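You operate a simulated robot arm through the tools that you are given. There is no shell and no other tool.

The job below is to be done with a simulated robot arm. You get a single attempt, and the scene is never put back.

Task
Feed the dill and the thyme: move two drip heads, then press twice.
Fine: purple head on the dill pad, blue head on the thyme pad, the yellow one stays; two presses of the feed key, both after the moves.

The check looks at the end state, three seconds after you hand in, the way a careful person would. Anything else that was tipped, shoved, dropped, spilled or broken makes it a failure.

Robot
A 7-joint arm with a two-finger parallel gripper, hanging from a carriage that runs on a gantry, over the field with the corners [2.132, 0.872], [-0.046, 0.133], [0.366, -1.079], [2.544, -0.34] (x, y) and turns from -344 to 344 degrees about z. Base frame: it is fixed where the carriage stands at the start and does not move with it; the origin is on the floor, on the carriage's upright axis, x ahead of it, y to its left, z up. Lengths are in m, angles in degrees, forces in N, time in s.
With the tool pointing down near the work surface it reaches from about 0.72 to 0.8 m from the robot's upright axis, wherever it stands. Its first joint turns from -143.0 to 143.0 degrees. Places, roughly: basil pot [2.3, 0.2, 1]; blue drip head [2.25, -0.25, 1]; dill pot [2.5, -0.4, 1]; feed can [2.6, 0, 1]; feed key [2.5, -0.1, 1.1]; parsley pot [2.3, 0, 1]; purple drip head [2.5, -0.25, 1]; thyme pot [2.4, -0.2, 1]; yellow drip head [2.25, 0, 1]. Payload 1.57 kg.
The TCP is the grasp point between the finger pads, 0.03 m short of the fingertips. In the tool frame z runs along the fingers and y along their closing line. Largest opening 0.11 m; finger width 0.024, thickness 0.012; the body of the gripper, 0.048 by 0.112 m, starts 0.078 m behind the TCP.
Orientation is told as [roll, pitch, yaw] about the base's x, y, z axes, in that order, counted from this pose: with the fingers straight down and closing along the base's y, the tool's x points along the base's -x, its y along +y and its z along -z.

Tools
- The arm moves only by the tool move_arm. Its argument "increments" is one flat list of numbers, 7 for each row, row after row: the turn, a rotation vector about the base's x, y, z in degrees, then the shift along the base's x, y, z in m, then the finger opening in m, from 0 to 0.11. In form: [wx, wy, wz, dx, dy, dz, fingers, wx, wy, wz, dx, dy, dz, fingers, ...]. A call has 1 to 20 rows; each row shifts and turns the commanded pose from where the row before left it. A row lasts 0.2 s, in which the tool goes at most 0.05 m and 8.6 degrees; a call with a longer step from one row to the next is refused whole, and so is a gripper value outside its range. A pose out of reach is approached as far as the arm can. The call stops where the force on the tool passes 50 N (or 10 N more than at its start, if that is more) or the arm is blocked; 0.2 s more then pass. Each finger travels about 0.045 m/s and halts on what it meets, pressing with about 28 N; the grip force reading is that of the motor and also rises with nothing between the fingers. The clock runs only during rows and for 0.2 s after the last one: add rows that do not move to give the fingers time. It gives the time, the measured TCP pose, the force on the tool (base axes), the opening and the grip force at its end, in the units of the frame above (readings bear some noise), with the torque about the TCP (base axes, N m) and any sound that the robot's microphone picked up.
- Cameras (640 x 400 px; columns grow to the right, rows downward): "scene" is now at [0.3045, -0.0049, 1.5856]; the picture's right is [-0.07, -1.00, 0.00], its down [-0.69, 0.05, -0.73] and it looks along [0.72, -0.05, -0.69] (base axes); focal length 254 px, centre (320, 200). "wrist" rides on the gripper at [0.07, 0.016, -0.141] in the tool frame; the picture's right is [-0.23, 0.97, 0.00], its down [-0.86, -0.20, -0.48] and it looks along [-0.47, -0.11, 0.88] (tool axes); focal length 222 px, centre (320, 200). There is no depth. A picture from a camera that has moved, and an enlarged one, comes with that camera's place and axes in the base frame and with its lens.
- get_image(camera): a new picture of that camera. It takes no simulated time.
- move_column(by): slides the trunk up (or, below 0, down) by that many m; the arm and the scene camera ride with it, the base frame stays. It gives what a move gives, with no picture.
- roll_base(legs): drives the robot by 1 to 6 legs, each [ahead, left, turn to the left] in m, m and degrees, along the robot's own axes; the way and the turn of a leg run together, so that a leg with both is an arc; at most 1.5 m and 180 degrees a leg. The arm and the cameras ride along, it lands a little off, and it stops where it bumps. It keeps to its track: a leg is cut to what the track allows. It gives what a move gives.
- aim_head(pan, tilt): turns the head with the scene camera to pan (to the left, within 155 degrees either way) and tilt (down, from -29 to 69), counted from straight ahead of the robot. It gives what a move gives.
- inspect(camera, box): a new picture of the part [left, top, right, bottom] of that camera's present view, enlarged. It takes no simulated time.
- sign_off(): hands the job in; it is judged then, once.

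Nothing tells you exact positions but the pictures and the camera data. Unless the task says otherwise, let go and move clear before handing in.

The tools are called after "Call:" by a JSON object that holds its "fn" and its "kwargs". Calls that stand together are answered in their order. move_arm: Moves the arm, as the interface text tells. Its arguments: {"type":"object","properties":{"increments":{"type":"array","items":{"type":"number"}}},"required":["increments"]} The other tools are called the same way: move_column (by) moves the trunk up or down; roll_base (legs) drives the base; aim_head (pan, tilt) turns the head that bears the scene camera; get_image (camera) takes a picture; inspect (camera, box) takes an enlarged picture of a part of a camera's view; sign_off () hands the job in.

At the start:

```text
time: 0.0
eef_pos: [0.7869, -0.0162, 1.1453]
ee_rot: [0.0, 0.0, 0.0]
ft_force: [0.9, 0.5, -0.3]
wrist_torque: [0.0, 0.02, -0.01]
width: 0.11
gripper_force: 0.1
trunk travel left (down, up): [-0.408, 0.187]
robot x, y, heading: [0.0016, -0.0018, 0.1]
head pan, tilt (commanded): [-4.0, 43.5]
```

scene: 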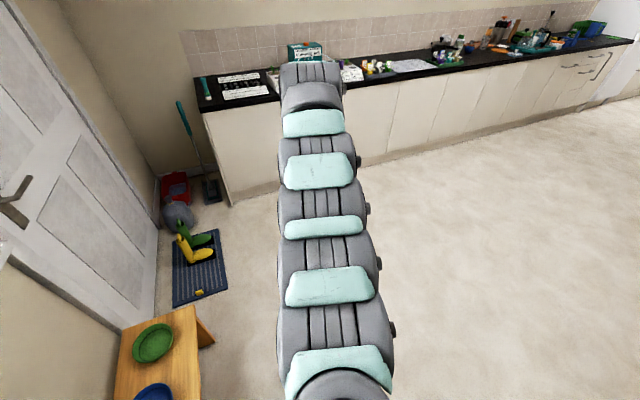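
wrist: 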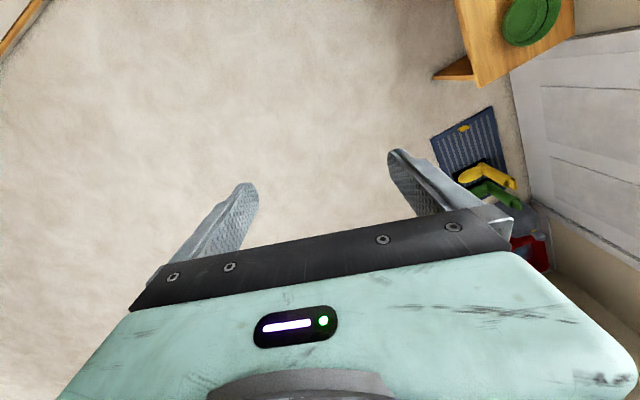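

I see a kitchen with a counter along the far wall, and the arm is blocking part of the view. The pots should be on the counter around x 2.3–2.6, so I'll look closer before driving.

Call:
{"fn": "inspect", "kwargs": {"camera": "scene", "box": [180, 20, 480, 208]}}

Call:
{"fn": "aim_head", "kwargs": {"pan": -4, "tilt": 20}}

Call:
{"fn": "get_image", "kwargs": {"camera": "scene"}}

```text
2.13 times, centred on (330, 114) of scene
camera zoom: at [0.3045, -0.0049, 1.5856], right [-0.07, -1.0, 0.0], down [-0.69, 0.05, -0.73], along [0.72, -0.05, -0.69], focal length 540 px, centre (299, 383)
```

zoom: 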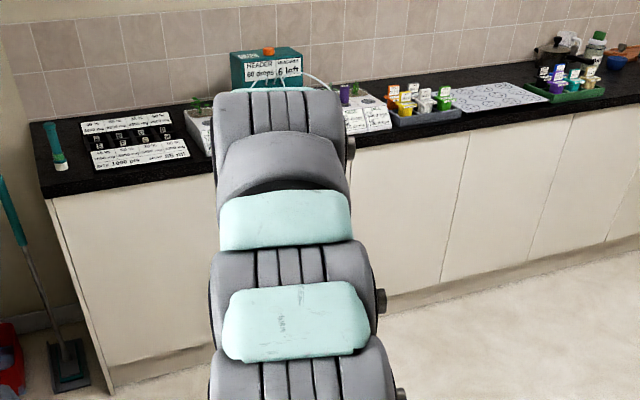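

```text
time: 0.9
eef_pos: [0.7875, -0.0159, 1.1462]
ee_rot: [0.0, 0.0, 0.1]
ft_force: [0.6, 0.1, -0.3]
wrist_torque: [0.0, -0.01, 0.01]
width: 0.1099
gripper_force: 0.1
trunk travel left (down, up): [-0.408, 0.187]
robot x, y, heading: [0.0001, -0.0016, -0.1]
head pan, tilt (commanded): [-4.0, 20.0]
```

```text
taken
camera scene: at [0.3151, -0.0056, 1.6221], right [-0.07, -1.0, 0.0], down [-0.34, 0.02, -0.94], along [0.94, -0.07, -0.34], focal length 254 px, centre (320, 200)
```

scene: 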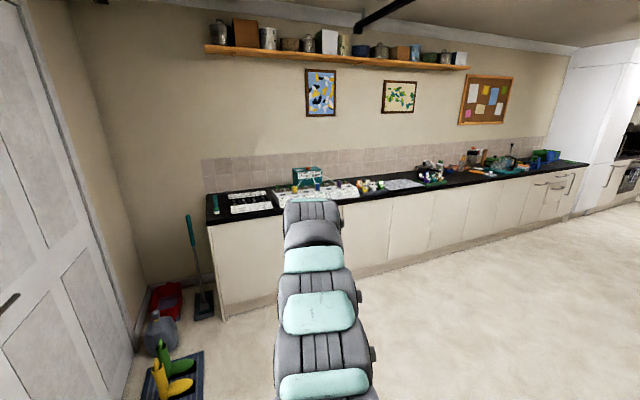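

The counter looks rotated by about 19° from the base frame, and the pots stand in a row along it. I'll raise the trunk for clearance, turn to face the counter, and drive partway to get a better look.

Call:
{"fn": "move_column", "kwargs": {"by": 0.18}}

Call:
{"fn": "roll_base", "kwargs": {"legs": [[0, 0, 18.7], [0, -0.87, 0], [0.9, 0, 0]]}}

Call:
{"fn": "aim_head", "kwargs": {"pan": 0, "tilt": 35}}

Call:
{"fn": "get_image", "kwargs": {"camera": "scene"}}

Call:
{"fn": "get_image", "kwargs": {"camera": "wrist"}}

```text
time: 2.9
eef_pos: [0.7877, -0.0168, 1.3256]
ee_rot: [0.0, 0.0, 0.0]
ft_force: [0.4, -0.1, -0.2]
wrist_torque: [-0.01, 0.01, 0.04]
width: 0.11
gripper_force: 0.1
trunk travel left (down, up): [-0.588, 0.007]
robot x, y, heading: [0.0011, 0.0043, -0.0]
head pan, tilt (commanded): [-4.0, 20.0]
```

```text
time: 12.8
eef_pos: [1.8786, -0.3021, 1.3258]
ee_rot: [0.0, 0.1, 18.4]
ft_force: [-0.7, 0.1, 0.2]
wrist_torque: [0.0, -0.01, -0.01]
width: 0.11
gripper_force: 0.1
trunk travel left (down, up): [-0.588, 0.007]
robot x, y, heading: [1.1295, -0.5317, 18.2]
head pan, tilt (commanded): [-4.0, 20.0]
```

```text
time: 13.6
eef_pos: [1.8792, -0.3011, 1.3253]
ee_rot: [0.0, 0.0, 18.4]
ft_force: [0.3, 0.6, 0.3]
wrist_torque: [0.03, 0.0, -0.03]
width: 0.1103
gripper_force: 0.0
trunk travel left (down, up): [-0.588, 0.007]
robot x, y, heading: [1.1278, -0.5349, 18.1]
head pan, tilt (commanded): [0.0, 35.0]
```

```text
taken
camera scene: at [1.4221, -0.4365, 1.7784], right [0.32, -0.95, 0.0], down [-0.54, -0.18, -0.82], along [0.78, 0.26, -0.57], focal length 254 px, centre (320, 200)
```

scene: 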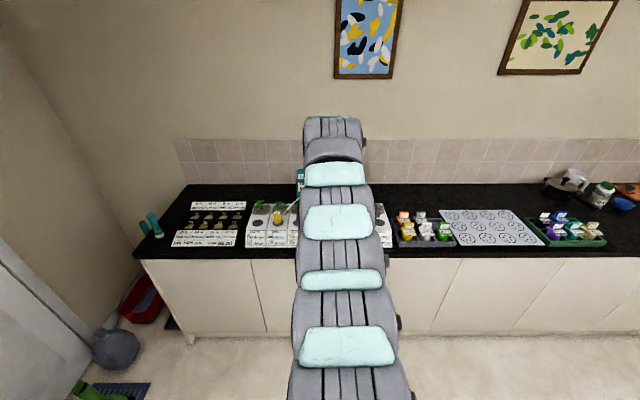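

```text
taken
camera wrist: at [1.8084, -0.3084, 1.4669], right [-0.09, 1.0, 0.0], down [0.87, 0.08, 0.48], along [0.48, 0.04, -0.88], focal length 222 px, centre (320, 200)
```

wrist: 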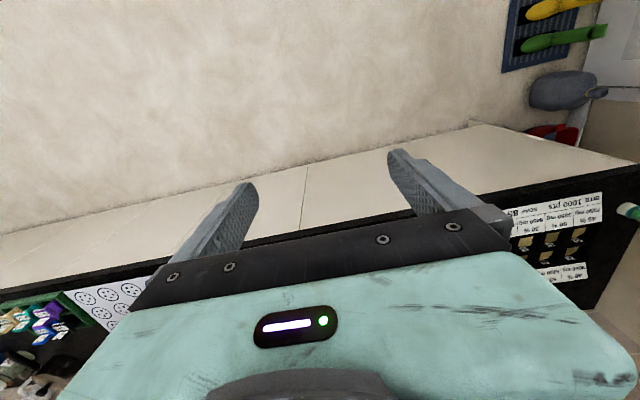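

The arm blocks the head camera's view of the pots. I'll move closer, turn the base so the arm swings off to the right, and pan the head back toward the pots.

Call:
{"fn": "roll_base", "kwargs": {"legs": [[0, 0, -75], [-0.1, 0.62, 0]]}}

Call:
{"fn": "aim_head", "kwargs": {"pan": 75, "tilt": 50}}

Call:
{"fn": "get_image", "kwargs": {"camera": "scene"}}

```text
time: 20.3
eef_pos: [2.0148, -0.7621, 1.3265]
ee_rot: [0.0, 0.0, -55.8]
ft_force: [0.0, 0.4, 0.3]
wrist_torque: [-0.02, -0.02, -0.03]
width: 0.1102
gripper_force: 0.1
trunk travel left (down, up): [-0.588, 0.007]
robot x, y, heading: [1.5869, -0.1047, -55.7]
head pan, tilt (commanded): [0.0, 35.0]
```

```text
time: 21.8
eef_pos: [2.0152, -0.7628, 1.3265]
ee_rot: [0.0, 0.0, -55.8]
ft_force: [-0.1, 0.4, 0.0]
wrist_torque: [0.0, 0.05, 0.0]
width: 0.11
gripper_force: 0.0
trunk travel left (down, up): [-0.588, 0.007]
robot x, y, heading: [1.5832, -0.1042, -55.8]
head pan, tilt (commanded): [75.0, 50.0]
```

```text
taken
camera scene: at [1.7834, -0.2585, 1.7566], right [0.33, -0.94, 0.0], down [-0.72, -0.25, -0.64], along [0.61, 0.21, -0.77], focal length 254 px, centre (320, 200)
```

scene: 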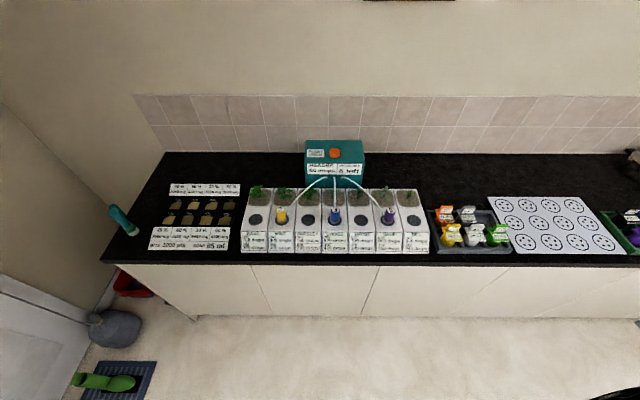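

Now I can see seven pots in a row, the feed can behind them with an orange key, and three drip heads on tubes. I'll zoom in to read the labels.

Call:
{"fn": "inspect", "kwargs": {"camera": "scene", "box": [235, 175, 335, 257]}}

Call:
{"fn": "inspect", "kwargs": {"camera": "scene", "box": [335, 175, 435, 257]}}

Call:
{"fn": "inspect", "kwargs": {"camera": "scene", "box": [285, 130, 385, 192]}}

Call:
{"fn": "inspect", "kwargs": {"camera": "scene", "box": [140, 175, 250, 257]}}

```text
4.88 times, centred on (285, 216) of scene
camera zoom: at [1.7834, -0.2585, 1.7566], right [0.33, -0.94, 0.0], down [-0.72, -0.25, -0.64], along [0.61, 0.21, -0.77], focal length 1239 px, centre (491, 122)
```

zoom: 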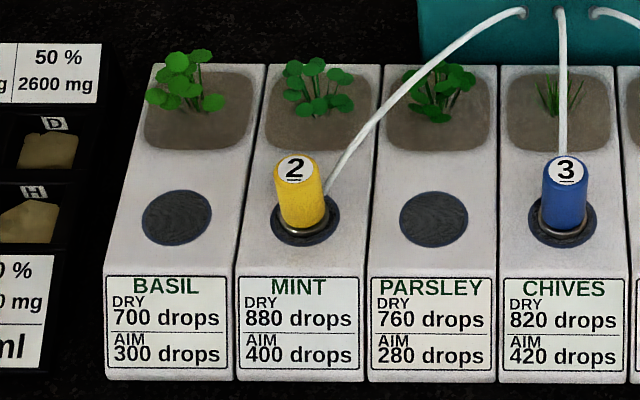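

```text
4.88 times, centred on (385, 216) of scene
camera zoom: at [1.7834, -0.2585, 1.7566], right [0.33, -0.94, 0.0], down [-0.72, -0.25, -0.64], along [0.61, 0.21, -0.77], focal length 1239 px, centre (3, 122)
```

zoom: 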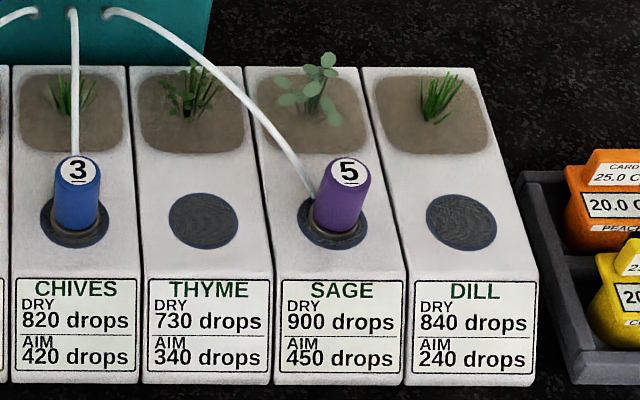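

```text
6.40 times, centred on (335, 161) of scene
camera zoom: at [1.7834, -0.2585, 1.7566], right [0.33, -0.94, 0.0], down [-0.72, -0.25, -0.64], along [0.61, 0.21, -0.77], focal length 1626 px, centre (224, 450)
```

zoom: 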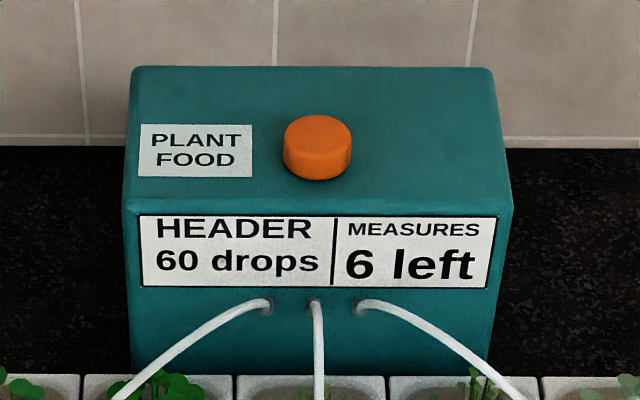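

```text
4.88 times, centred on (195, 216) of scene
camera zoom: at [1.7834, -0.2585, 1.7566], right [0.33, -0.94, 0.0], down [-0.72, -0.25, -0.64], along [0.61, 0.21, -0.77], focal length 1239 px, centre (930, 122)
```

zoom: 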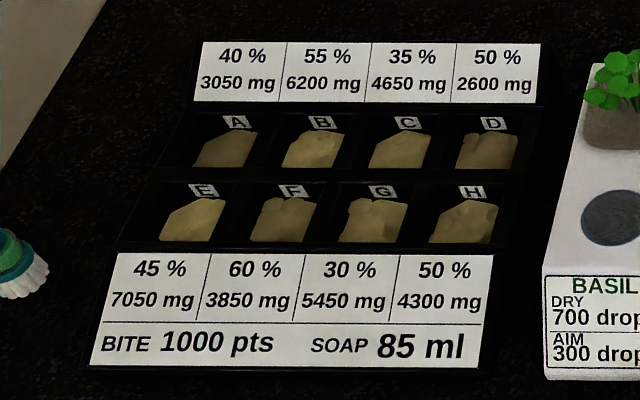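

The layout reads Basil, Mint (yellow), Parsley, Chives (blue), Thyme, Sage (purple), Dill, so purple moves one pot right to dill and blue one pot right to thyme. I'll drive so the tool hovers between the sage and dill pads and look with the wrist camera.

Call:
{"fn": "roll_base", "kwargs": {"legs": [[0.477, -0.203, 0], [0, 0, 74.8]]}}

Call:
{"fn": "get_image", "kwargs": {"camera": "wrist"}}

```text
time: 28.0
eef_pos: [2.4362, -0.3752, 1.3257]
ee_rot: [0.1, 0.0, 18.6]
ft_force: [0.2, 0.2, 0.6]
wrist_torque: [0.01, 0.02, 0.0]
width: 0.11
gripper_force: 0.2
trunk travel left (down, up): [-0.588, 0.007]
robot x, y, heading: [1.6865, -0.6146, 18.8]
head pan, tilt (commanded): [75.0, 50.0]
```

```text
taken
camera wrist: at [2.3652, -0.3832, 1.4669], right [-0.1, 1.0, 0.0], down [0.87, 0.09, 0.48], along [0.48, 0.05, -0.88], focal length 222 px, centre (320, 200)
```

wrist: 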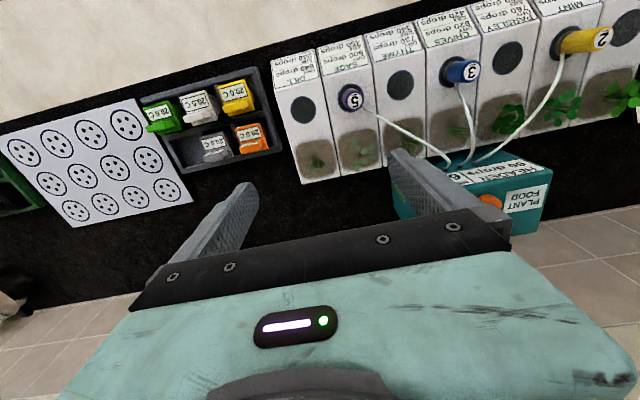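

From above I can see the row of pots, with the purple head "5" at the sage pad and the dill pad beside it. I'll zoom in to measure positions.

Call:
{"fn": "inspect", "kwargs": {"camera": "wrist", "box": [260, 40, 420, 140]}}

Call:
{"fn": "inspect", "kwargs": {"camera": "wrist", "box": [380, 30, 540, 130]}}

Call:
{"fn": "inspect", "kwargs": {"camera": "wrist", "box": [380, 130, 560, 242]}}

```text
4.00 times, centred on (340, 90) of wrist
camera zoom: at [2.3652, -0.3832, 1.4669], right [-0.1, 1.0, 0.0], down [0.87, 0.09, 0.48], along [0.48, 0.05, -0.88], focal length 888 px, centre (240, 640)
```

zoom: 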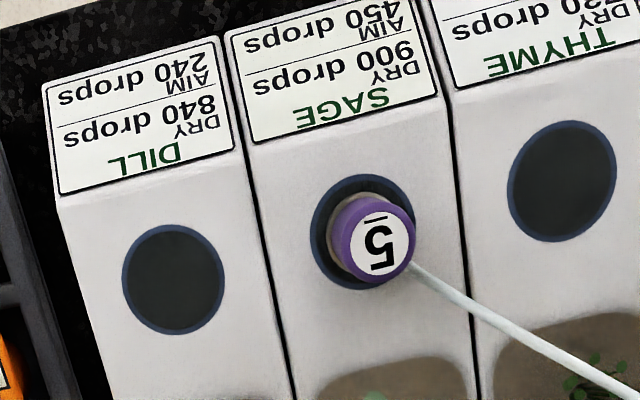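

```text
4.00 times, centred on (460, 80) of wrist
camera zoom: at [2.3652, -0.3832, 1.4669], right [-0.1, 1.0, 0.0], down [0.87, 0.09, 0.48], along [0.48, 0.05, -0.88], focal length 888 px, centre (-240, 680)
```

zoom: 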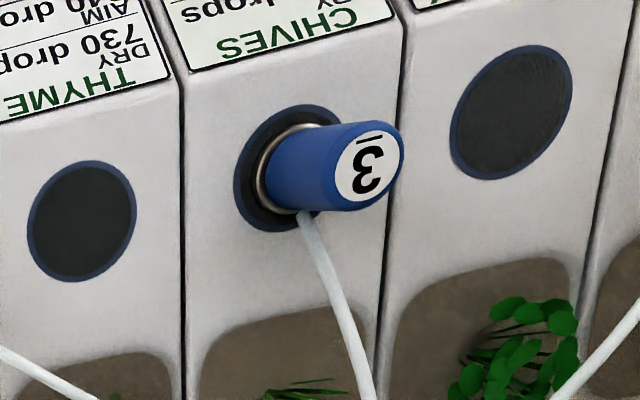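

```text
3.56 times, centred on (470, 186) of wrist
camera zoom: at [2.3652, -0.3832, 1.4669], right [-0.1, 1.0, 0.0], down [0.87, 0.09, 0.48], along [0.48, 0.05, -0.88], focal length 790 px, centre (-213, 250)
```

zoom: 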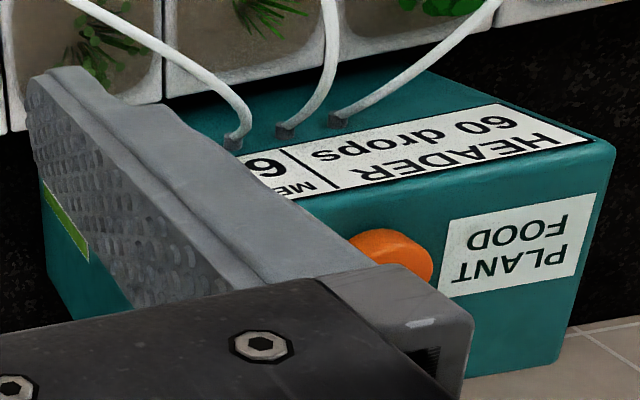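

Pads triangulate to chives (2.331,-0.131), thyme (2.361,-0.223), sage (2.394,-0.318) and dill (2.426,-0.411), all near z 0.973. The head tops are near z 1.04, and each tube leaves its head low at the back. I'll move over purple with the hand yawed so the fingers straddle the tube, then check the view.

Call:
{"fn": "move_arm", "kwargs": {"increments": [0, 0, 7.85, -0.0105, 0.0143, 0, 0.08, 0, 0, 7.85, -0.0105, 0.0143, 0, 0.08, 0, 0, 7.85, -0.0105, 0.0143, 0, 0.08, 0, 0, 7.85, -0.0105, 0.0143, 0, 0.08, 0, 0, 0, 0, 0, 0, 0.08, 0, 0, 0, 0, 0, 0, 0.08]}}

Call:
{"fn": "get_image", "kwargs": {"camera": "wrist"}}

```text
time: 29.4
eef_pos: [2.3955, -0.3184, 1.3265]
ee_rot: [-0.1, 0.1, 50.2]
ft_force: [0.2, 1.3, -0.2]
wrist_torque: [0.01, 0.03, 0.0]
width: 0.0799
gripper_force: 0.0
trunk travel left (down, up): [-0.588, 0.007]
robot x, y, heading: [1.6866, -0.6146, 18.9]
head pan, tilt (commanded): [75.0, 50.0]
```

```text
taken
camera wrist: at [2.3379, -0.3624, 1.4668], right [-0.6, 0.8, 0.0], down [0.7, 0.53, 0.48], along [0.38, 0.29, -0.88], focal length 222 px, centre (320, 200)
```

wrist: 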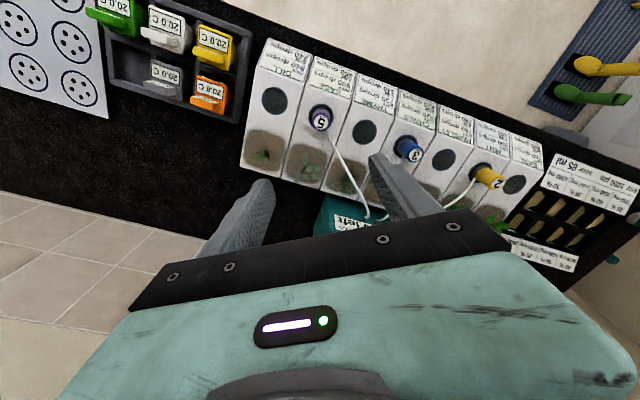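

The purple head sits almost exactly where I expect the point under the TCP to appear. I'll lower the column to about 5 cm above the head tops and check again.

Call:
{"fn": "move_column", "kwargs": {"by": -0.2}}

Call:
{"fn": "get_image", "kwargs": {"camera": "wrist"}}

```text
time: 31.6
eef_pos: [2.3953, -0.3184, 1.125]
ee_rot: [-0.1, 0.0, 50.1]
ft_force: [-0.3, -1.1, 1.1]
wrist_torque: [0.01, 0.01, -0.01]
width: 0.0799
gripper_force: 0.0
trunk travel left (down, up): [-0.388, 0.207]
robot x, y, heading: [1.6886, -0.6141, 19.0]
head pan, tilt (commanded): [75.0, 50.0]
```

```text
taken
camera wrist: at [2.3379, -0.3624, 1.267], right [-0.6, 0.8, 0.0], down [0.7, 0.53, 0.48], along [0.38, 0.29, -0.88], focal length 222 px, centre (320, 200)
```

wrist: 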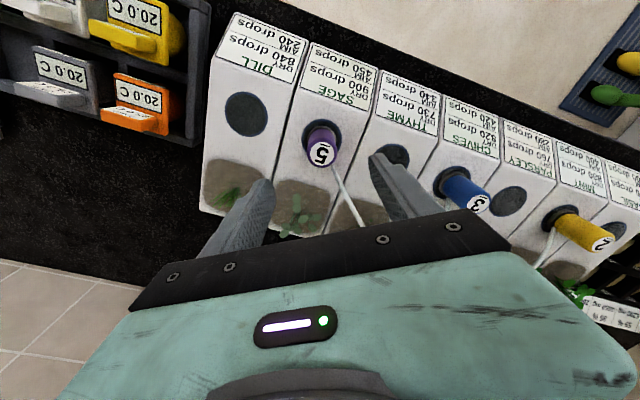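

The purple head is nearly under the TCP. I'll zoom in to measure the small offset that's left.

Call:
{"fn": "inspect", "kwargs": {"camera": "wrist", "box": [200, 80, 400, 205]}}

```text
3.20 times, centred on (300, 142) of wrist
camera zoom: at [2.3379, -0.3624, 1.267], right [-0.6, 0.8, 0.0], down [0.7, 0.53, 0.48], along [0.38, 0.29, -0.88], focal length 711 px, centre (384, 384)
```

zoom: 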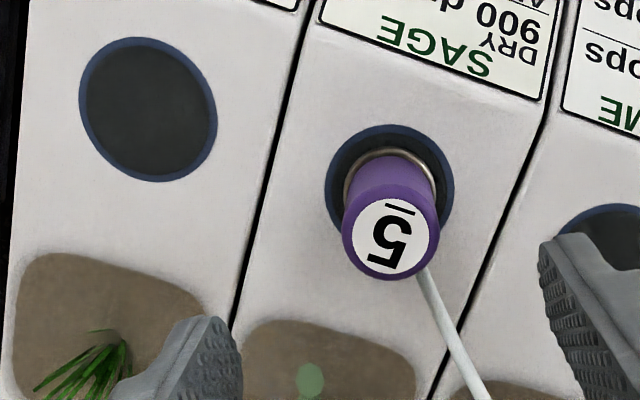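

The offset is only about 3 mm, so I'll correct it while descending to grasp height and keep the fingers open.

Call:
{"fn": "move_arm", "kwargs": {"increments": [0, 0, 0, -0.003, -0.001, -0.01, 0.08, 0, 0, 0, 0, 0, -0.019, 0.08, 0, 0, 0, 0, 0, -0.019, 0.08, 0, 0, 0, 0, 0, -0.019, 0.08, 0, 0, 0, 0, 0, -0.019, 0.08, 0, 0, 0, 0, 0, -0.019, 0.08, 0, 0, 0, 0, 0, 0, 0.08]}}

Call:
{"fn": "get_image", "kwargs": {"camera": "wrist"}}

Call:
{"fn": "get_image", "kwargs": {"camera": "scene"}}

```text
time: 33.2
eef_pos: [2.3929, -0.3211, 1.0198]
ee_rot: [0.0, 0.0, 50.1]
ft_force: [0.1, -0.4, 0.2]
wrist_torque: [0.02, -0.04, 0.01]
width: 0.0801
gripper_force: 0.1
trunk travel left (down, up): [-0.388, 0.207]
robot x, y, heading: [1.6838, -0.6132, 18.6]
head pan, tilt (commanded): [75.0, 50.0]
```

```text
taken
camera wrist: at [2.3353, -0.3641, 1.1614], right [-0.6, 0.8, 0.0], down [0.7, 0.53, 0.48], along [0.38, 0.29, -0.88], focal length 222 px, centre (320, 200)
```

wrist: 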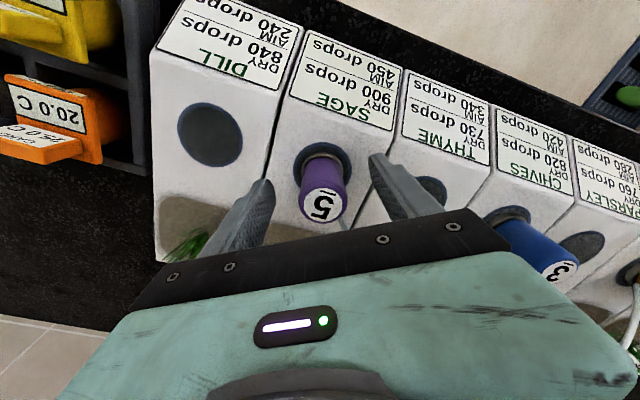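

```text
taken
camera scene: at [1.8911, -0.4649, 1.5566], right [1.0, 0.07, 0.0], down [0.05, -0.76, -0.64], along [-0.04, 0.64, -0.77], focal length 254 px, centre (320, 200)
```

scene: 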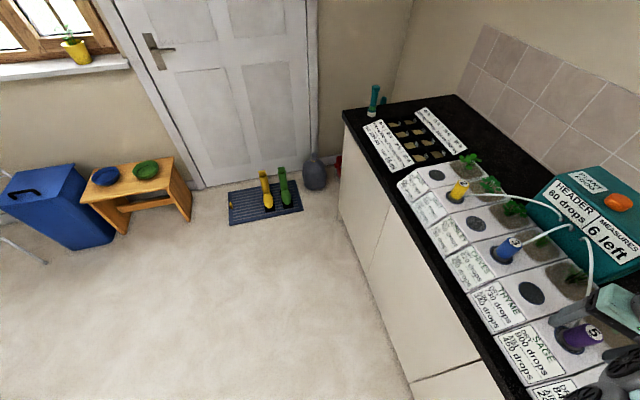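

The purple head is centred between the fingers with nothing touching. I'm closing the fingers now.

Call:
{"fn": "move_arm", "kwargs": {"increments": [0, 0, 0, 0, 0, 0, 0.06, 0, 0, 0, 0, 0, 0, 0.045, 0, 0, 0, 0, 0, 0, 0.03, 0, 0, 0, 0, 0, 0, 0.03, 0, 0, 0, 0, 0, 0, 0.03]}}

Call:
{"fn": "get_image", "kwargs": {"camera": "wrist"}}

```text
time: 34.4
eef_pos: [2.3927, -0.3196, 1.0212]
ee_rot: [0.0, 0.0, 50.1]
ft_force: [0.1, -0.1, 0.6]
wrist_torque: [-0.05, -0.03, 0.0]
width: 0.0332
gripper_force: 27.4
trunk travel left (down, up): [-0.388, 0.207]
robot x, y, heading: [1.6896, -0.6137, 18.9]
head pan, tilt (commanded): [75.0, 50.0]
```

```text
taken
camera wrist: at [2.3353, -0.364, 1.1616], right [-0.6, 0.8, 0.0], down [0.7, 0.53, 0.48], along [0.38, 0.29, -0.88], focal length 222 px, centre (320, 200)
```

wrist: 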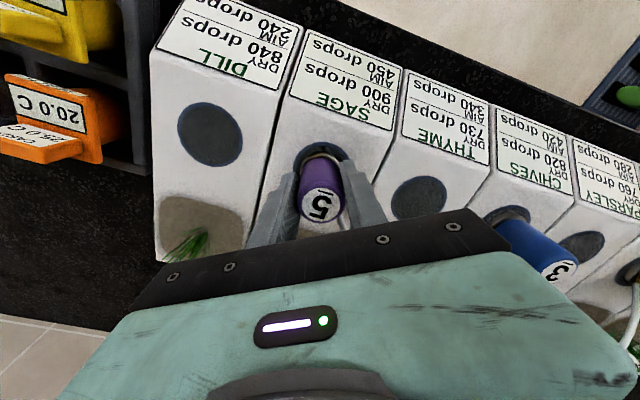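

Purple is gripped with the fingers stopped at 33 mm. I'll lift gently and check that only the head comes up.

Call:
{"fn": "move_arm", "kwargs": {"increments": [0, 0, 0, 0, 0, 0.005, 0.03, 0, 0, 0, 0, 0, 0.005, 0.03, 0, 0, 0, 0, 0, 0.01, 0.03, 0, 0, 0, 0, 0, 0.01, 0.03, 0, 0, 0, 0, 0, 0.0, 0.03]}}

Call:
{"fn": "get_image", "kwargs": {"camera": "wrist"}}

Call:
{"fn": "inspect", "kwargs": {"camera": "scene", "box": [380, 130, 640, 400]}}

```text
time: 35.6
eef_pos: [2.3916, -0.3201, 1.0506]
ee_rot: [0.1, 0.0, 50.0]
ft_force: [0.0, -0.4, -1.4]
wrist_torque: [0.01, -0.03, 0.05]
width: 0.0335
gripper_force: 27.6
trunk travel left (down, up): [-0.388, 0.207]
robot x, y, heading: [1.6852, -0.6141, 18.7]
head pan, tilt (commanded): [75.0, 50.0]
```

```text
taken
camera wrist: at [2.3345, -0.3636, 1.1918], right [-0.6, 0.8, 0.0], down [0.7, 0.53, 0.48], along [0.38, 0.29, -0.88], focal length 222 px, centre (320, 200)
```

wrist: 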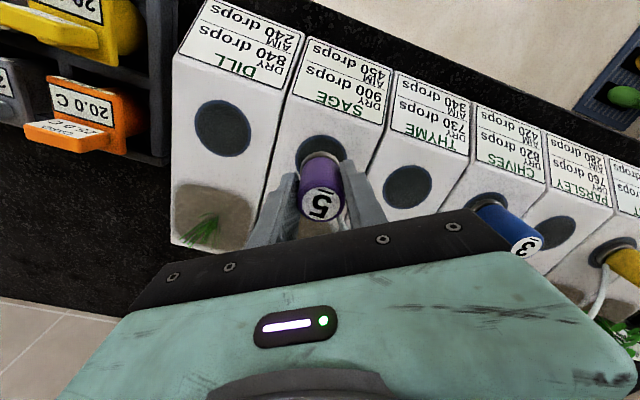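

```text
1.48 times, centred on (510, 265) of scene
camera zoom: at [1.891, -0.4649, 1.5565], right [1.0, 0.07, 0.0], down [0.05, -0.76, -0.64], along [-0.04, 0.64, -0.77], focal length 376 px, centre (38, 104)
```

zoom: 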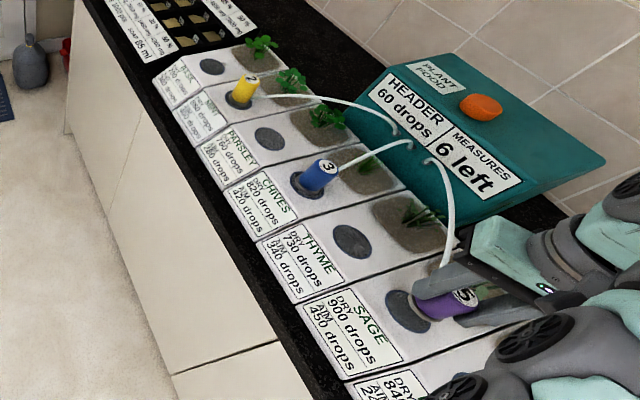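

The head came up cleanly and the pots stayed put. I'll move it across to the dill pad.

Call:
{"fn": "move_arm", "kwargs": {"increments": [0, 0, 0, 0.008, -0.0232, 0, 0.03, 0, 0, 0, 0.008, -0.0232, 0, 0.03, 0, 0, 0, 0.008, -0.0232, 0, 0.03, 0, 0, 0, 0.008, -0.0233, 0, 0.03, 0, 0, 0, 0, 0, 0, 0.03, 0, 0, 0, 0, 0, 0, 0.03]}}

Call:
{"fn": "get_image", "kwargs": {"camera": "wrist"}}

Call:
{"fn": "inspect", "kwargs": {"camera": "wrist", "box": [240, 80, 400, 180]}}

Call:
{"fn": "inspect", "kwargs": {"camera": "scene", "box": [380, 130, 640, 400]}}

```text
time: 37.0
eef_pos: [2.4226, -0.4133, 1.0503]
ee_rot: [-0.1, -0.1, 50.1]
ft_force: [-0.4, -0.2, -1.0]
wrist_torque: [-0.03, -0.01, 0.0]
width: 0.033
gripper_force: 28.5
trunk travel left (down, up): [-0.388, 0.207]
robot x, y, heading: [1.6864, -0.6145, 18.7]
head pan, tilt (commanded): [75.0, 50.0]
```

```text
taken
camera wrist: at [2.366, -0.4566, 1.1914], right [-0.6, 0.8, 0.0], down [0.7, 0.53, 0.48], along [0.38, 0.29, -0.88], focal length 222 px, centre (320, 200)
```

wrist: 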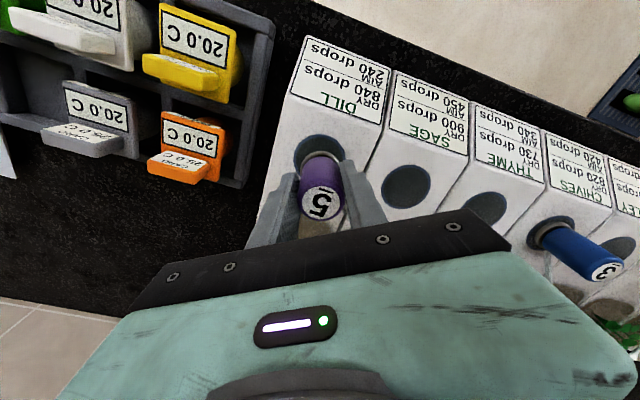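

```text
4.00 times, centred on (320, 130) of wrist
camera zoom: at [2.366, -0.4566, 1.1914], right [-0.6, 0.8, 0.0], down [0.7, 0.53, 0.48], along [0.38, 0.29, -0.88], focal length 888 px, centre (320, 480)
```

zoom: 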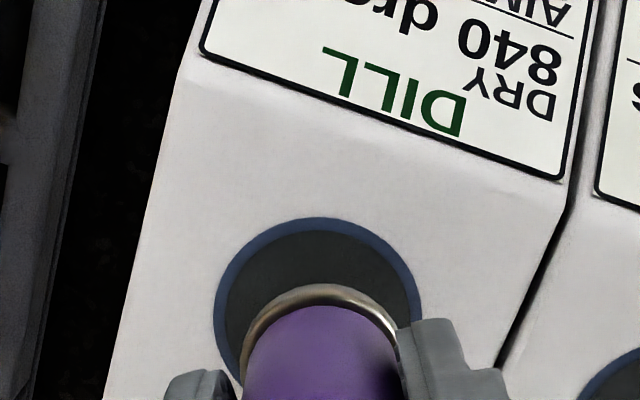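

```text
1.48 times, centred on (510, 265) of scene
camera zoom: at [1.891, -0.4649, 1.5565], right [1.0, 0.07, 0.0], down [0.05, -0.76, -0.64], along [-0.04, 0.64, -0.77], focal length 376 px, centre (38, 104)
```

zoom: 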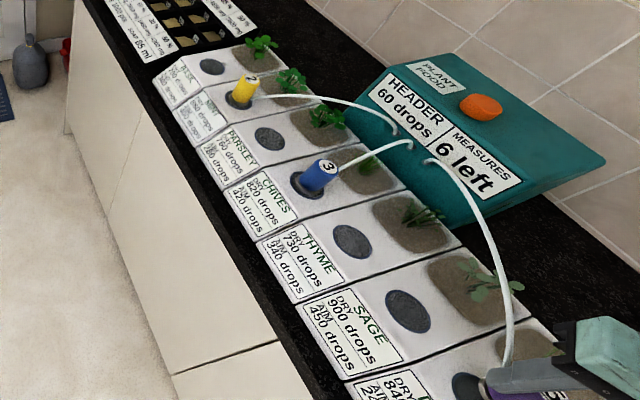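

The head is centred over the dill pad to within a couple of millimetres, and its tube runs free. I'm lowering it now.

Call:
{"fn": "move_arm", "kwargs": {"increments": [0, 0, 0, 0, 0, -0.01, 0.03, 0, 0, 0, 0, 0, -0.01, 0.03, 0, 0, 0, 0, 0, -0.005, 0.03, 0, 0, 0, 0, 0, -0.0045, 0.03, 0, 0, 0, 0, 0, 0, 0.03]}}

Call:
{"fn": "inspect", "kwargs": {"camera": "wrist", "box": [240, 80, 400, 180]}}

```text
time: 38.2
eef_pos: [2.4251, -0.4108, 1.0228]
ee_rot: [-0.1, -0.2, 50.1]
ft_force: [-4.9, -0.7, 19.1]
wrist_torque: [0.35, 0.23, 0.09]
width: 0.0332
gripper_force: 28.7
trunk travel left (down, up): [-0.388, 0.207]
robot x, y, heading: [1.6882, -0.6148, 18.8]
head pan, tilt (commanded): [75.0, 50.0]
```

```text
4.00 times, centred on (320, 130) of wrist
camera zoom: at [2.3678, -0.4558, 1.164], right [-0.6, 0.8, 0.0], down [0.7, 0.53, 0.48], along [0.38, 0.29, -0.88], focal length 888 px, centre (320, 480)
```

zoom: 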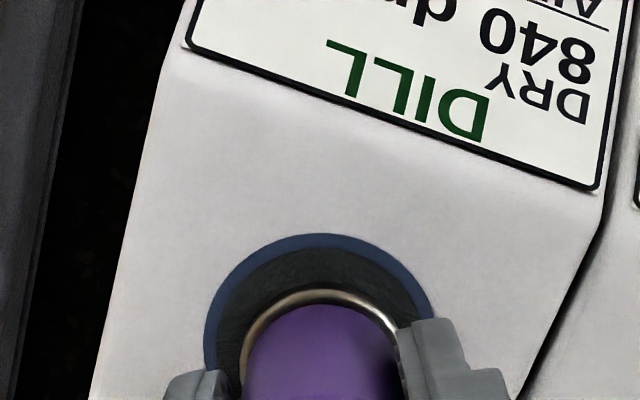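

The head touched down with about 19 N on the tool. I'll ease the pressure slightly and then open the fingers.

Call:
{"fn": "move_arm", "kwargs": {"increments": [0, 0, 0, 0, 0, 0.0015, 0.03, 0, 0, 0, 0, 0, 0.0, 0.03]}}

```text
time: 38.8
eef_pos: [2.4238, -0.4119, 1.0217]
ee_rot: [0.0, 0.1, 50.0]
ft_force: [0.6, 0.6, 0.9]
wrist_torque: [0.03, -0.09, 0.01]
width: 0.0334
gripper_force: 28.1
trunk travel left (down, up): [-0.388, 0.207]
robot x, y, heading: [1.689, -0.6141, 18.7]
head pan, tilt (commanded): [75.0, 50.0]
```

Call:
{"fn": "move_arm", "kwargs": {"increments": [0, 0, 0, 0, 0, 0, 0.04, 0, 0, 0, 0, 0, 0, 0.05, 0, 0, 0, 0, 0, 0, 0.065, 0, 0, 0, 0, 0, 0, 0.08, 0, 0, 0, 0, 0, 0, 0.08]}}

Call:
{"fn": "get_image", "kwargs": {"camera": "wrist"}}

Call:
{"fn": "inspect", "kwargs": {"camera": "wrist", "box": [240, 80, 400, 180]}}

```text
time: 40.0
eef_pos: [2.4244, -0.4127, 1.0233]
ee_rot: [-0.1, 0.1, 50.1]
ft_force: [0.0, 0.3, 0.2]
wrist_torque: [0.0, -0.03, -0.04]
width: 0.08
gripper_force: 0.1
trunk travel left (down, up): [-0.388, 0.207]
robot x, y, heading: [1.6846, -0.6103, 18.8]
head pan, tilt (commanded): [75.0, 50.0]
```

```text
taken
camera wrist: at [2.3669, -0.4564, 1.164], right [-0.6, 0.8, 0.0], down [0.7, 0.53, 0.48], along [0.38, 0.29, -0.88], focal length 222 px, centre (320, 200)
```

wrist: 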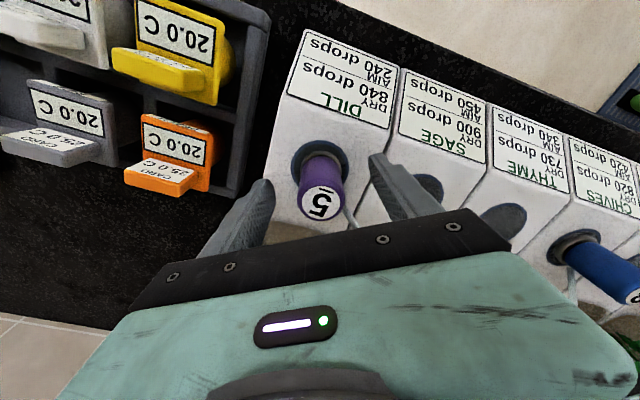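

```text
4.00 times, centred on (320, 130) of wrist
camera zoom: at [2.3669, -0.4564, 1.164], right [-0.6, 0.8, 0.0], down [0.7, 0.53, 0.48], along [0.38, 0.29, -0.88], focal length 888 px, centre (320, 480)
```

zoom: 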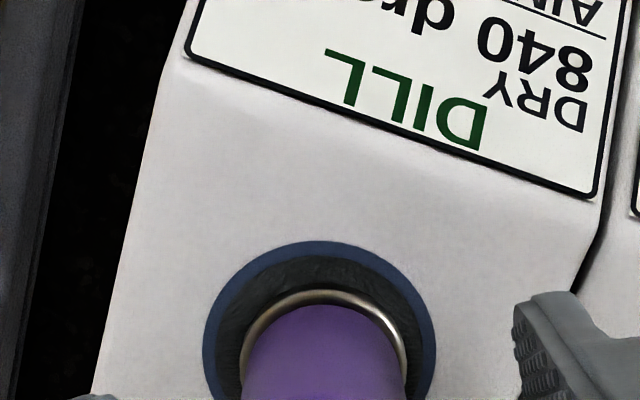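

Purple is released and standing upright on the dill pad. I'll raise straight up and check it before moving to blue.

Call:
{"fn": "move_arm", "kwargs": {"increments": [0, 0, 0, 0, 0, 0.01, 0.08, 0, 0, 0, 0, 0, 0.02, 0.08, 0, 0, 0, 0, 0, 0.025, 0.08, 0, 0, 0, 0, 0, 0.025, 0.08, 0, 0, 0, 0, 0, 0.025, 0.08, 0, 0, 0, 0, 0, 0.025, 0.08, 0, 0, 0, 0, 0, 0.0, 0.08]}}

Call:
{"fn": "get_image", "kwargs": {"camera": "wrist"}}

Call:
{"fn": "inspect", "kwargs": {"camera": "scene", "box": [380, 130, 640, 400]}}

```text
time: 41.6
eef_pos: [2.4321, -0.4102, 1.135]
ee_rot: [0.0, -0.1, 50.1]
ft_force: [-0.7, 0.2, -0.5]
wrist_torque: [-0.01, -0.01, 0.0]
width: 0.0801
gripper_force: 0.0
out of reach, approached as far as the arm can: row 6
trunk travel left (down, up): [-0.388, 0.207]
robot x, y, heading: [1.6846, -0.6159, 18.7]
head pan, tilt (commanded): [75.0, 50.0]
```

```text
taken
camera wrist: at [2.3749, -0.4541, 1.2759], right [-0.6, 0.8, 0.0], down [0.7, 0.53, 0.48], along [0.38, 0.29, -0.88], focal length 222 px, centre (320, 200)
```

wrist: 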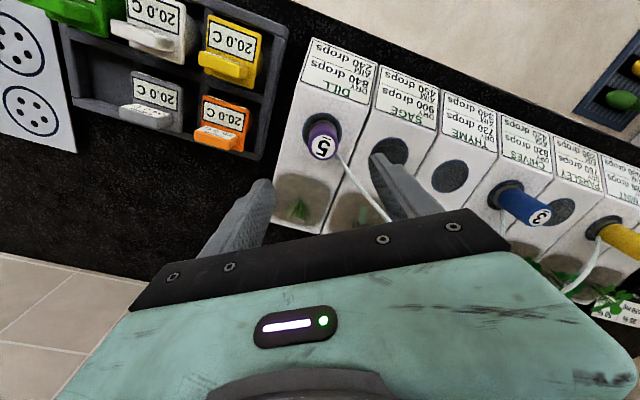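

```text
1.48 times, centred on (510, 265) of scene
camera zoom: at [1.8911, -0.4649, 1.5566], right [1.0, 0.07, 0.0], down [0.05, -0.76, -0.64], along [-0.04, 0.64, -0.77], focal length 376 px, centre (38, 104)
```

zoom: 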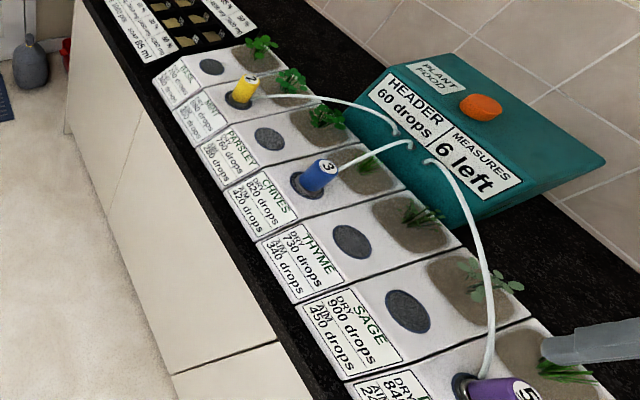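

Purple stands cleanly on the dill pad with its tube free. Next I'll raise the column, shift the base left by two pots, and get above the blue head.

Call:
{"fn": "move_column", "kwargs": {"by": 0.1}}

Call:
{"fn": "roll_base", "kwargs": {"legs": [[0, 0.197, 0]]}}

Call:
{"fn": "get_image", "kwargs": {"camera": "wrist"}}

Call:
{"fn": "get_image", "kwargs": {"camera": "scene"}}

```text
time: 42.9
eef_pos: [2.4319, -0.4105, 1.2344]
ee_rot: [0.0, -0.1, 50.1]
ft_force: [-0.8, -0.7, 0.2]
wrist_torque: [0.03, 0.0, 0.01]
width: 0.0798
gripper_force: 0.1
trunk travel left (down, up): [-0.488, 0.107]
robot x, y, heading: [1.6885, -0.6132, 18.7]
head pan, tilt (commanded): [75.0, 50.0]
```

```text
time: 44.5
eef_pos: [2.3681, -0.2233, 1.2346]
ee_rot: [-0.1, -0.2, 50.1]
ft_force: [0.8, -0.7, -0.3]
wrist_torque: [-0.01, 0.0, 0.0]
width: 0.0798
gripper_force: 0.1
trunk travel left (down, up): [-0.488, 0.107]
robot x, y, heading: [1.6222, -0.4207, 18.7]
head pan, tilt (commanded): [75.0, 50.0]
```

```text
taken
camera wrist: at [2.3108, -0.2656, 1.3758], right [-0.6, 0.8, 0.0], down [0.7, 0.53, 0.48], along [0.38, 0.29, -0.88], focal length 222 px, centre (320, 200)
```

wrist: 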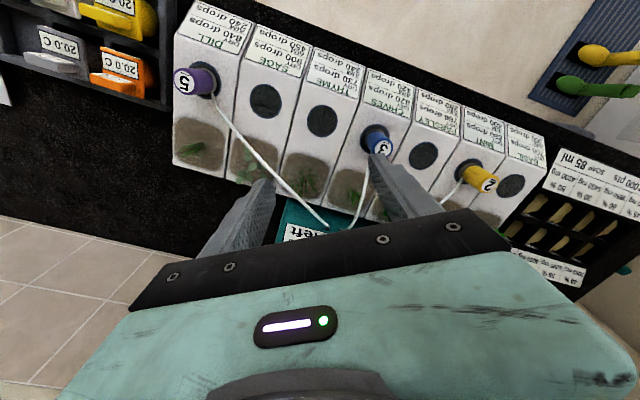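

```text
taken
camera scene: at [1.827, -0.2759, 1.6566], right [1.0, 0.07, 0.0], down [0.05, -0.76, -0.64], along [-0.04, 0.64, -0.77], focal length 254 px, centre (320, 200)
```

scene: 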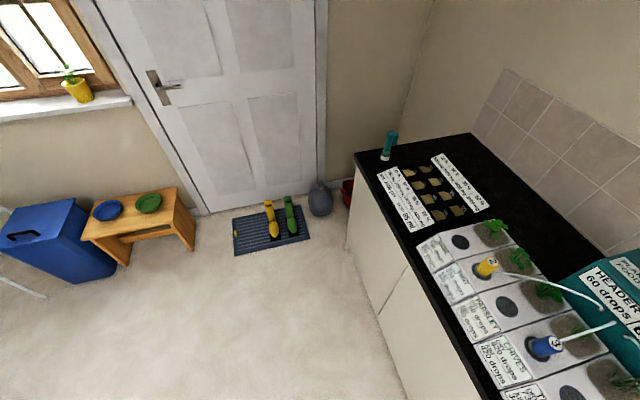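

The hand is above the thyme pad at z 1.23 now. I'll shift over the blue head and yaw to about 35° so the fingers clear its tube.

Call:
{"fn": "move_arm", "kwargs": {"increments": [0, 0, -3, -0.0074, 0.0185, 0, 0.08, 0, 0, -3, -0.0074, 0.0185, 0, 0.08, 0, 0, -3, -0.0074, 0.0185, 0, 0.08, 0, 0, -3, -0.0074, 0.0185, 0, 0.08, 0, 0, -3, -0.0074, 0.0183, 0, 0.08, 0, 0, 0, 0, 0, 0, 0.08, 0, 0, 0, 0, 0, 0, 0.08]}}

Call:
{"fn": "move_column", "kwargs": {"by": -0.09}}

Call:
{"fn": "get_image", "kwargs": {"camera": "wrist"}}

Call:
{"fn": "inspect", "kwargs": {"camera": "wrist", "box": [200, 80, 400, 205]}}

```text
time: 46.1
eef_pos: [2.3324, -0.1291, 1.2331]
ee_rot: [0.0, -0.3, 35.0]
ft_force: [-0.2, 0.2, 0.0]
wrist_torque: [0.03, 0.01, -0.02]
width: 0.08
gripper_force: 0.0
trunk travel left (down, up): [-0.488, 0.107]
robot x, y, heading: [1.6226, -0.4211, 18.7]
head pan, tilt (commanded): [75.0, 50.0]
```

```text
time: 47.4
eef_pos: [2.3326, -0.1298, 1.1427]
ee_rot: [0.0, -0.3, 35.2]
ft_force: [0.9, 0.4, 0.3]
wrist_torque: [-0.01, 0.02, 0.02]
width: 0.0802
gripper_force: 0.1
trunk travel left (down, up): [-0.398, 0.197]
robot x, y, heading: [1.6213, -0.4218, 18.9]
head pan, tilt (commanded): [75.0, 50.0]
```

```text
taken
camera wrist: at [2.2653, -0.157, 1.2841], right [-0.37, 0.93, 0.0], down [0.81, 0.33, 0.48], along [0.45, 0.18, -0.88], focal length 222 px, centre (320, 200)
```

wrist: 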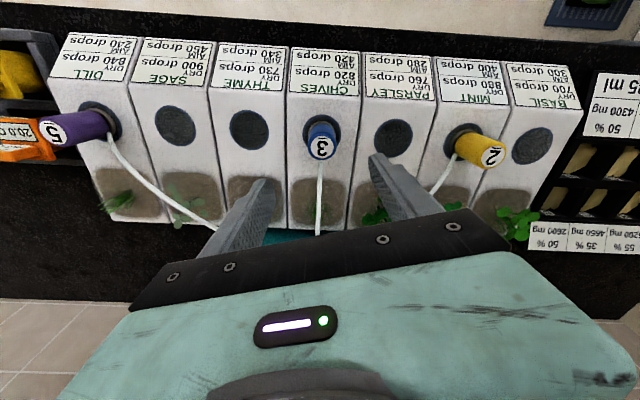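

```text
3.20 times, centred on (300, 142) of wrist
camera zoom: at [2.2653, -0.157, 1.2841], right [-0.37, 0.93, 0.0], down [0.81, 0.33, 0.48], along [0.45, 0.18, -0.88], focal length 711 px, centre (384, 384)
```

zoom: 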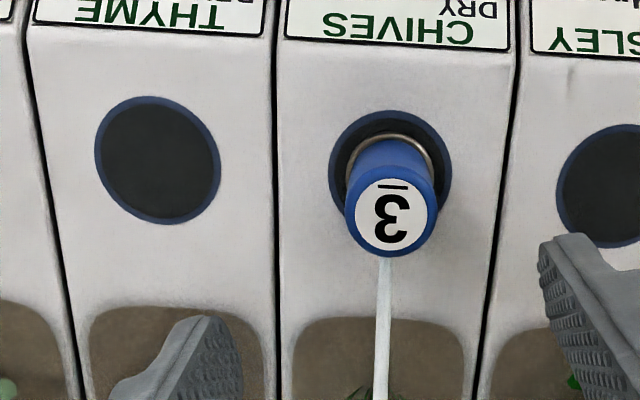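

The blue head is at about (2.328,-0.130), with its tube running straight back between the finger lines. I'll correct by about 4 mm and descend.

Call:
{"fn": "move_arm", "kwargs": {"increments": [0, 0, 0, -0.004, -0.0003, -0.013, 0.08, 0, 0, 0, 0, 0, -0.022, 0.08, 0, 0, 0, 0, 0, -0.022, 0.08, 0, 0, 0, 0, 0, -0.022, 0.08, 0, 0, 0, 0, 0, -0.022, 0.08, 0, 0, 0, 0, 0, -0.0215, 0.08, 0, 0, 0, 0, 0, 0, 0.08]}}

Call:
{"fn": "get_image", "kwargs": {"camera": "wrist"}}

Call:
{"fn": "inspect", "kwargs": {"camera": "wrist", "box": [240, 100, 400, 200]}}

```text
time: 49.0
eef_pos: [2.3279, -0.1299, 1.0203]
ee_rot: [-0.2, -0.3, 35.0]
ft_force: [0.3, 1.4, 0.0]
wrist_torque: [0.02, 0.02, 0.02]
width: 0.0801
gripper_force: 0.0
trunk travel left (down, up): [-0.398, 0.197]
robot x, y, heading: [1.6212, -0.4241, 18.9]
head pan, tilt (commanded): [75.0, 50.0]
```

```text
taken
camera wrist: at [2.2612, -0.1574, 1.1613], right [-0.37, 0.93, 0.0], down [0.81, 0.33, 0.48], along [0.45, 0.18, -0.88], focal length 222 px, centre (320, 200)
```

wrist: 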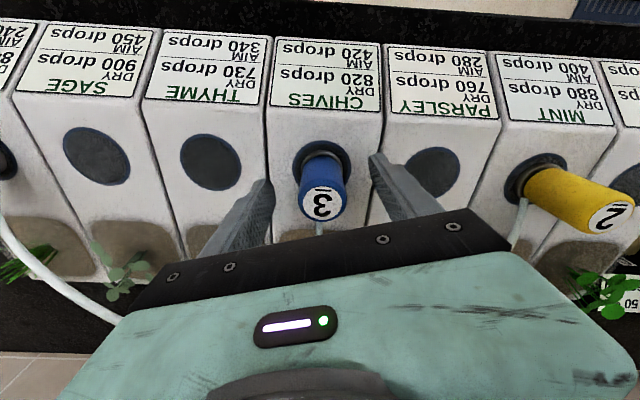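

```text
4.00 times, centred on (320, 150) of wrist
camera zoom: at [2.2612, -0.1574, 1.1613], right [-0.37, 0.93, 0.0], down [0.81, 0.33, 0.48], along [0.45, 0.18, -0.88], focal length 888 px, centre (320, 400)
```

zoom: 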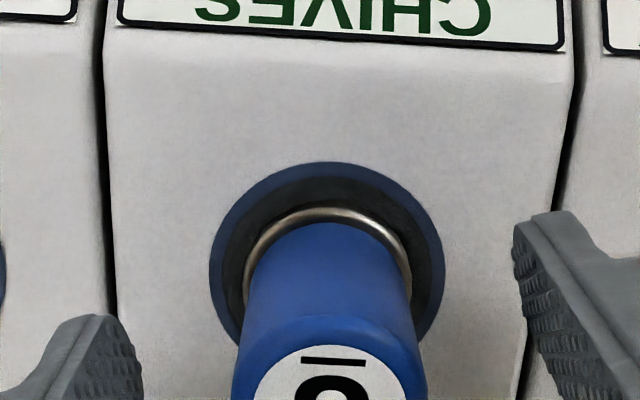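

Blue is centred between the fingers. I'm closing on it.

Call:
{"fn": "move_arm", "kwargs": {"increments": [0, 0, 0, 0, 0, 0, 0.06, 0, 0, 0, 0, 0, 0, 0.045, 0, 0, 0, 0, 0, 0, 0.03, 0, 0, 0, 0, 0, 0, 0.03, 0, 0, 0, 0, 0, 0, 0.03]}}

Call:
{"fn": "move_arm", "kwargs": {"increments": [0, 0, 0, 0, 0, 0.005, 0.03, 0, 0, 0, 0, 0, 0.005, 0.03, 0, 0, 0, 0, 0, 0.01, 0.03, 0, 0, 0, 0, 0, 0.01, 0.03, 0, 0, 0, 0, 0, 0.0, 0.03]}}

Call:
{"fn": "get_image", "kwargs": {"camera": "wrist"}}

Call:
{"fn": "inspect", "kwargs": {"camera": "wrist", "box": [180, 80, 340, 180]}}

```text
time: 50.2
eef_pos: [2.3273, -0.1289, 1.0204]
ee_rot: [0.0, -0.3, 35.1]
ft_force: [0.0, -0.4, 0.3]
wrist_torque: [0.05, 0.0, -0.01]
width: 0.0326
gripper_force: 28.1
trunk travel left (down, up): [-0.398, 0.197]
robot x, y, heading: [1.6215, -0.4237, 18.8]
head pan, tilt (commanded): [75.0, 50.0]
```

```text
time: 51.4
eef_pos: [2.3265, -0.1288, 1.05]
ee_rot: [0.1, -0.2, 35.2]
ft_force: [0.1, -0.1, -1.1]
wrist_torque: [0.03, 0.01, -0.01]
width: 0.0328
gripper_force: 28.5
trunk travel left (down, up): [-0.398, 0.197]
robot x, y, heading: [1.6213, -0.4242, 18.8]
head pan, tilt (commanded): [75.0, 50.0]
```

```text
taken
camera wrist: at [2.2607, -0.157, 1.1911], right [-0.37, 0.93, 0.0], down [0.81, 0.33, 0.48], along [0.45, 0.18, -0.88], focal length 222 px, centre (320, 200)
```

wrist: 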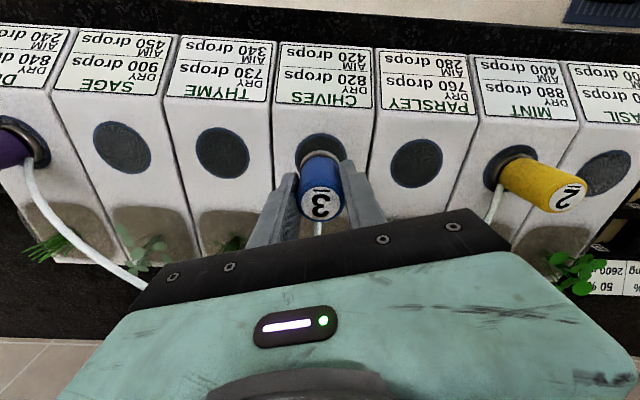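

```text
4.00 times, centred on (260, 130) of wrist
camera zoom: at [2.2607, -0.157, 1.1911], right [-0.37, 0.93, 0.0], down [0.81, 0.33, 0.48], along [0.45, 0.18, -0.88], focal length 888 px, centre (560, 480)
```

zoom: 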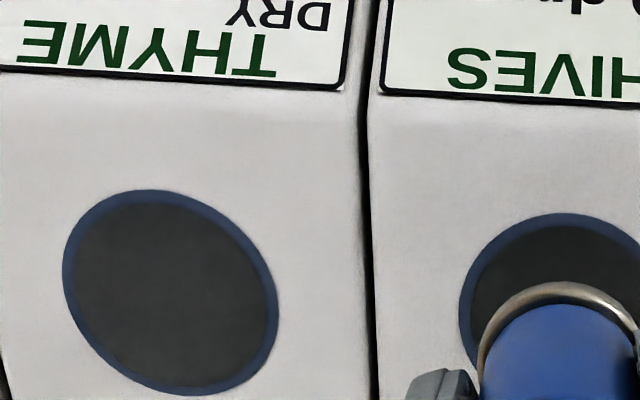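

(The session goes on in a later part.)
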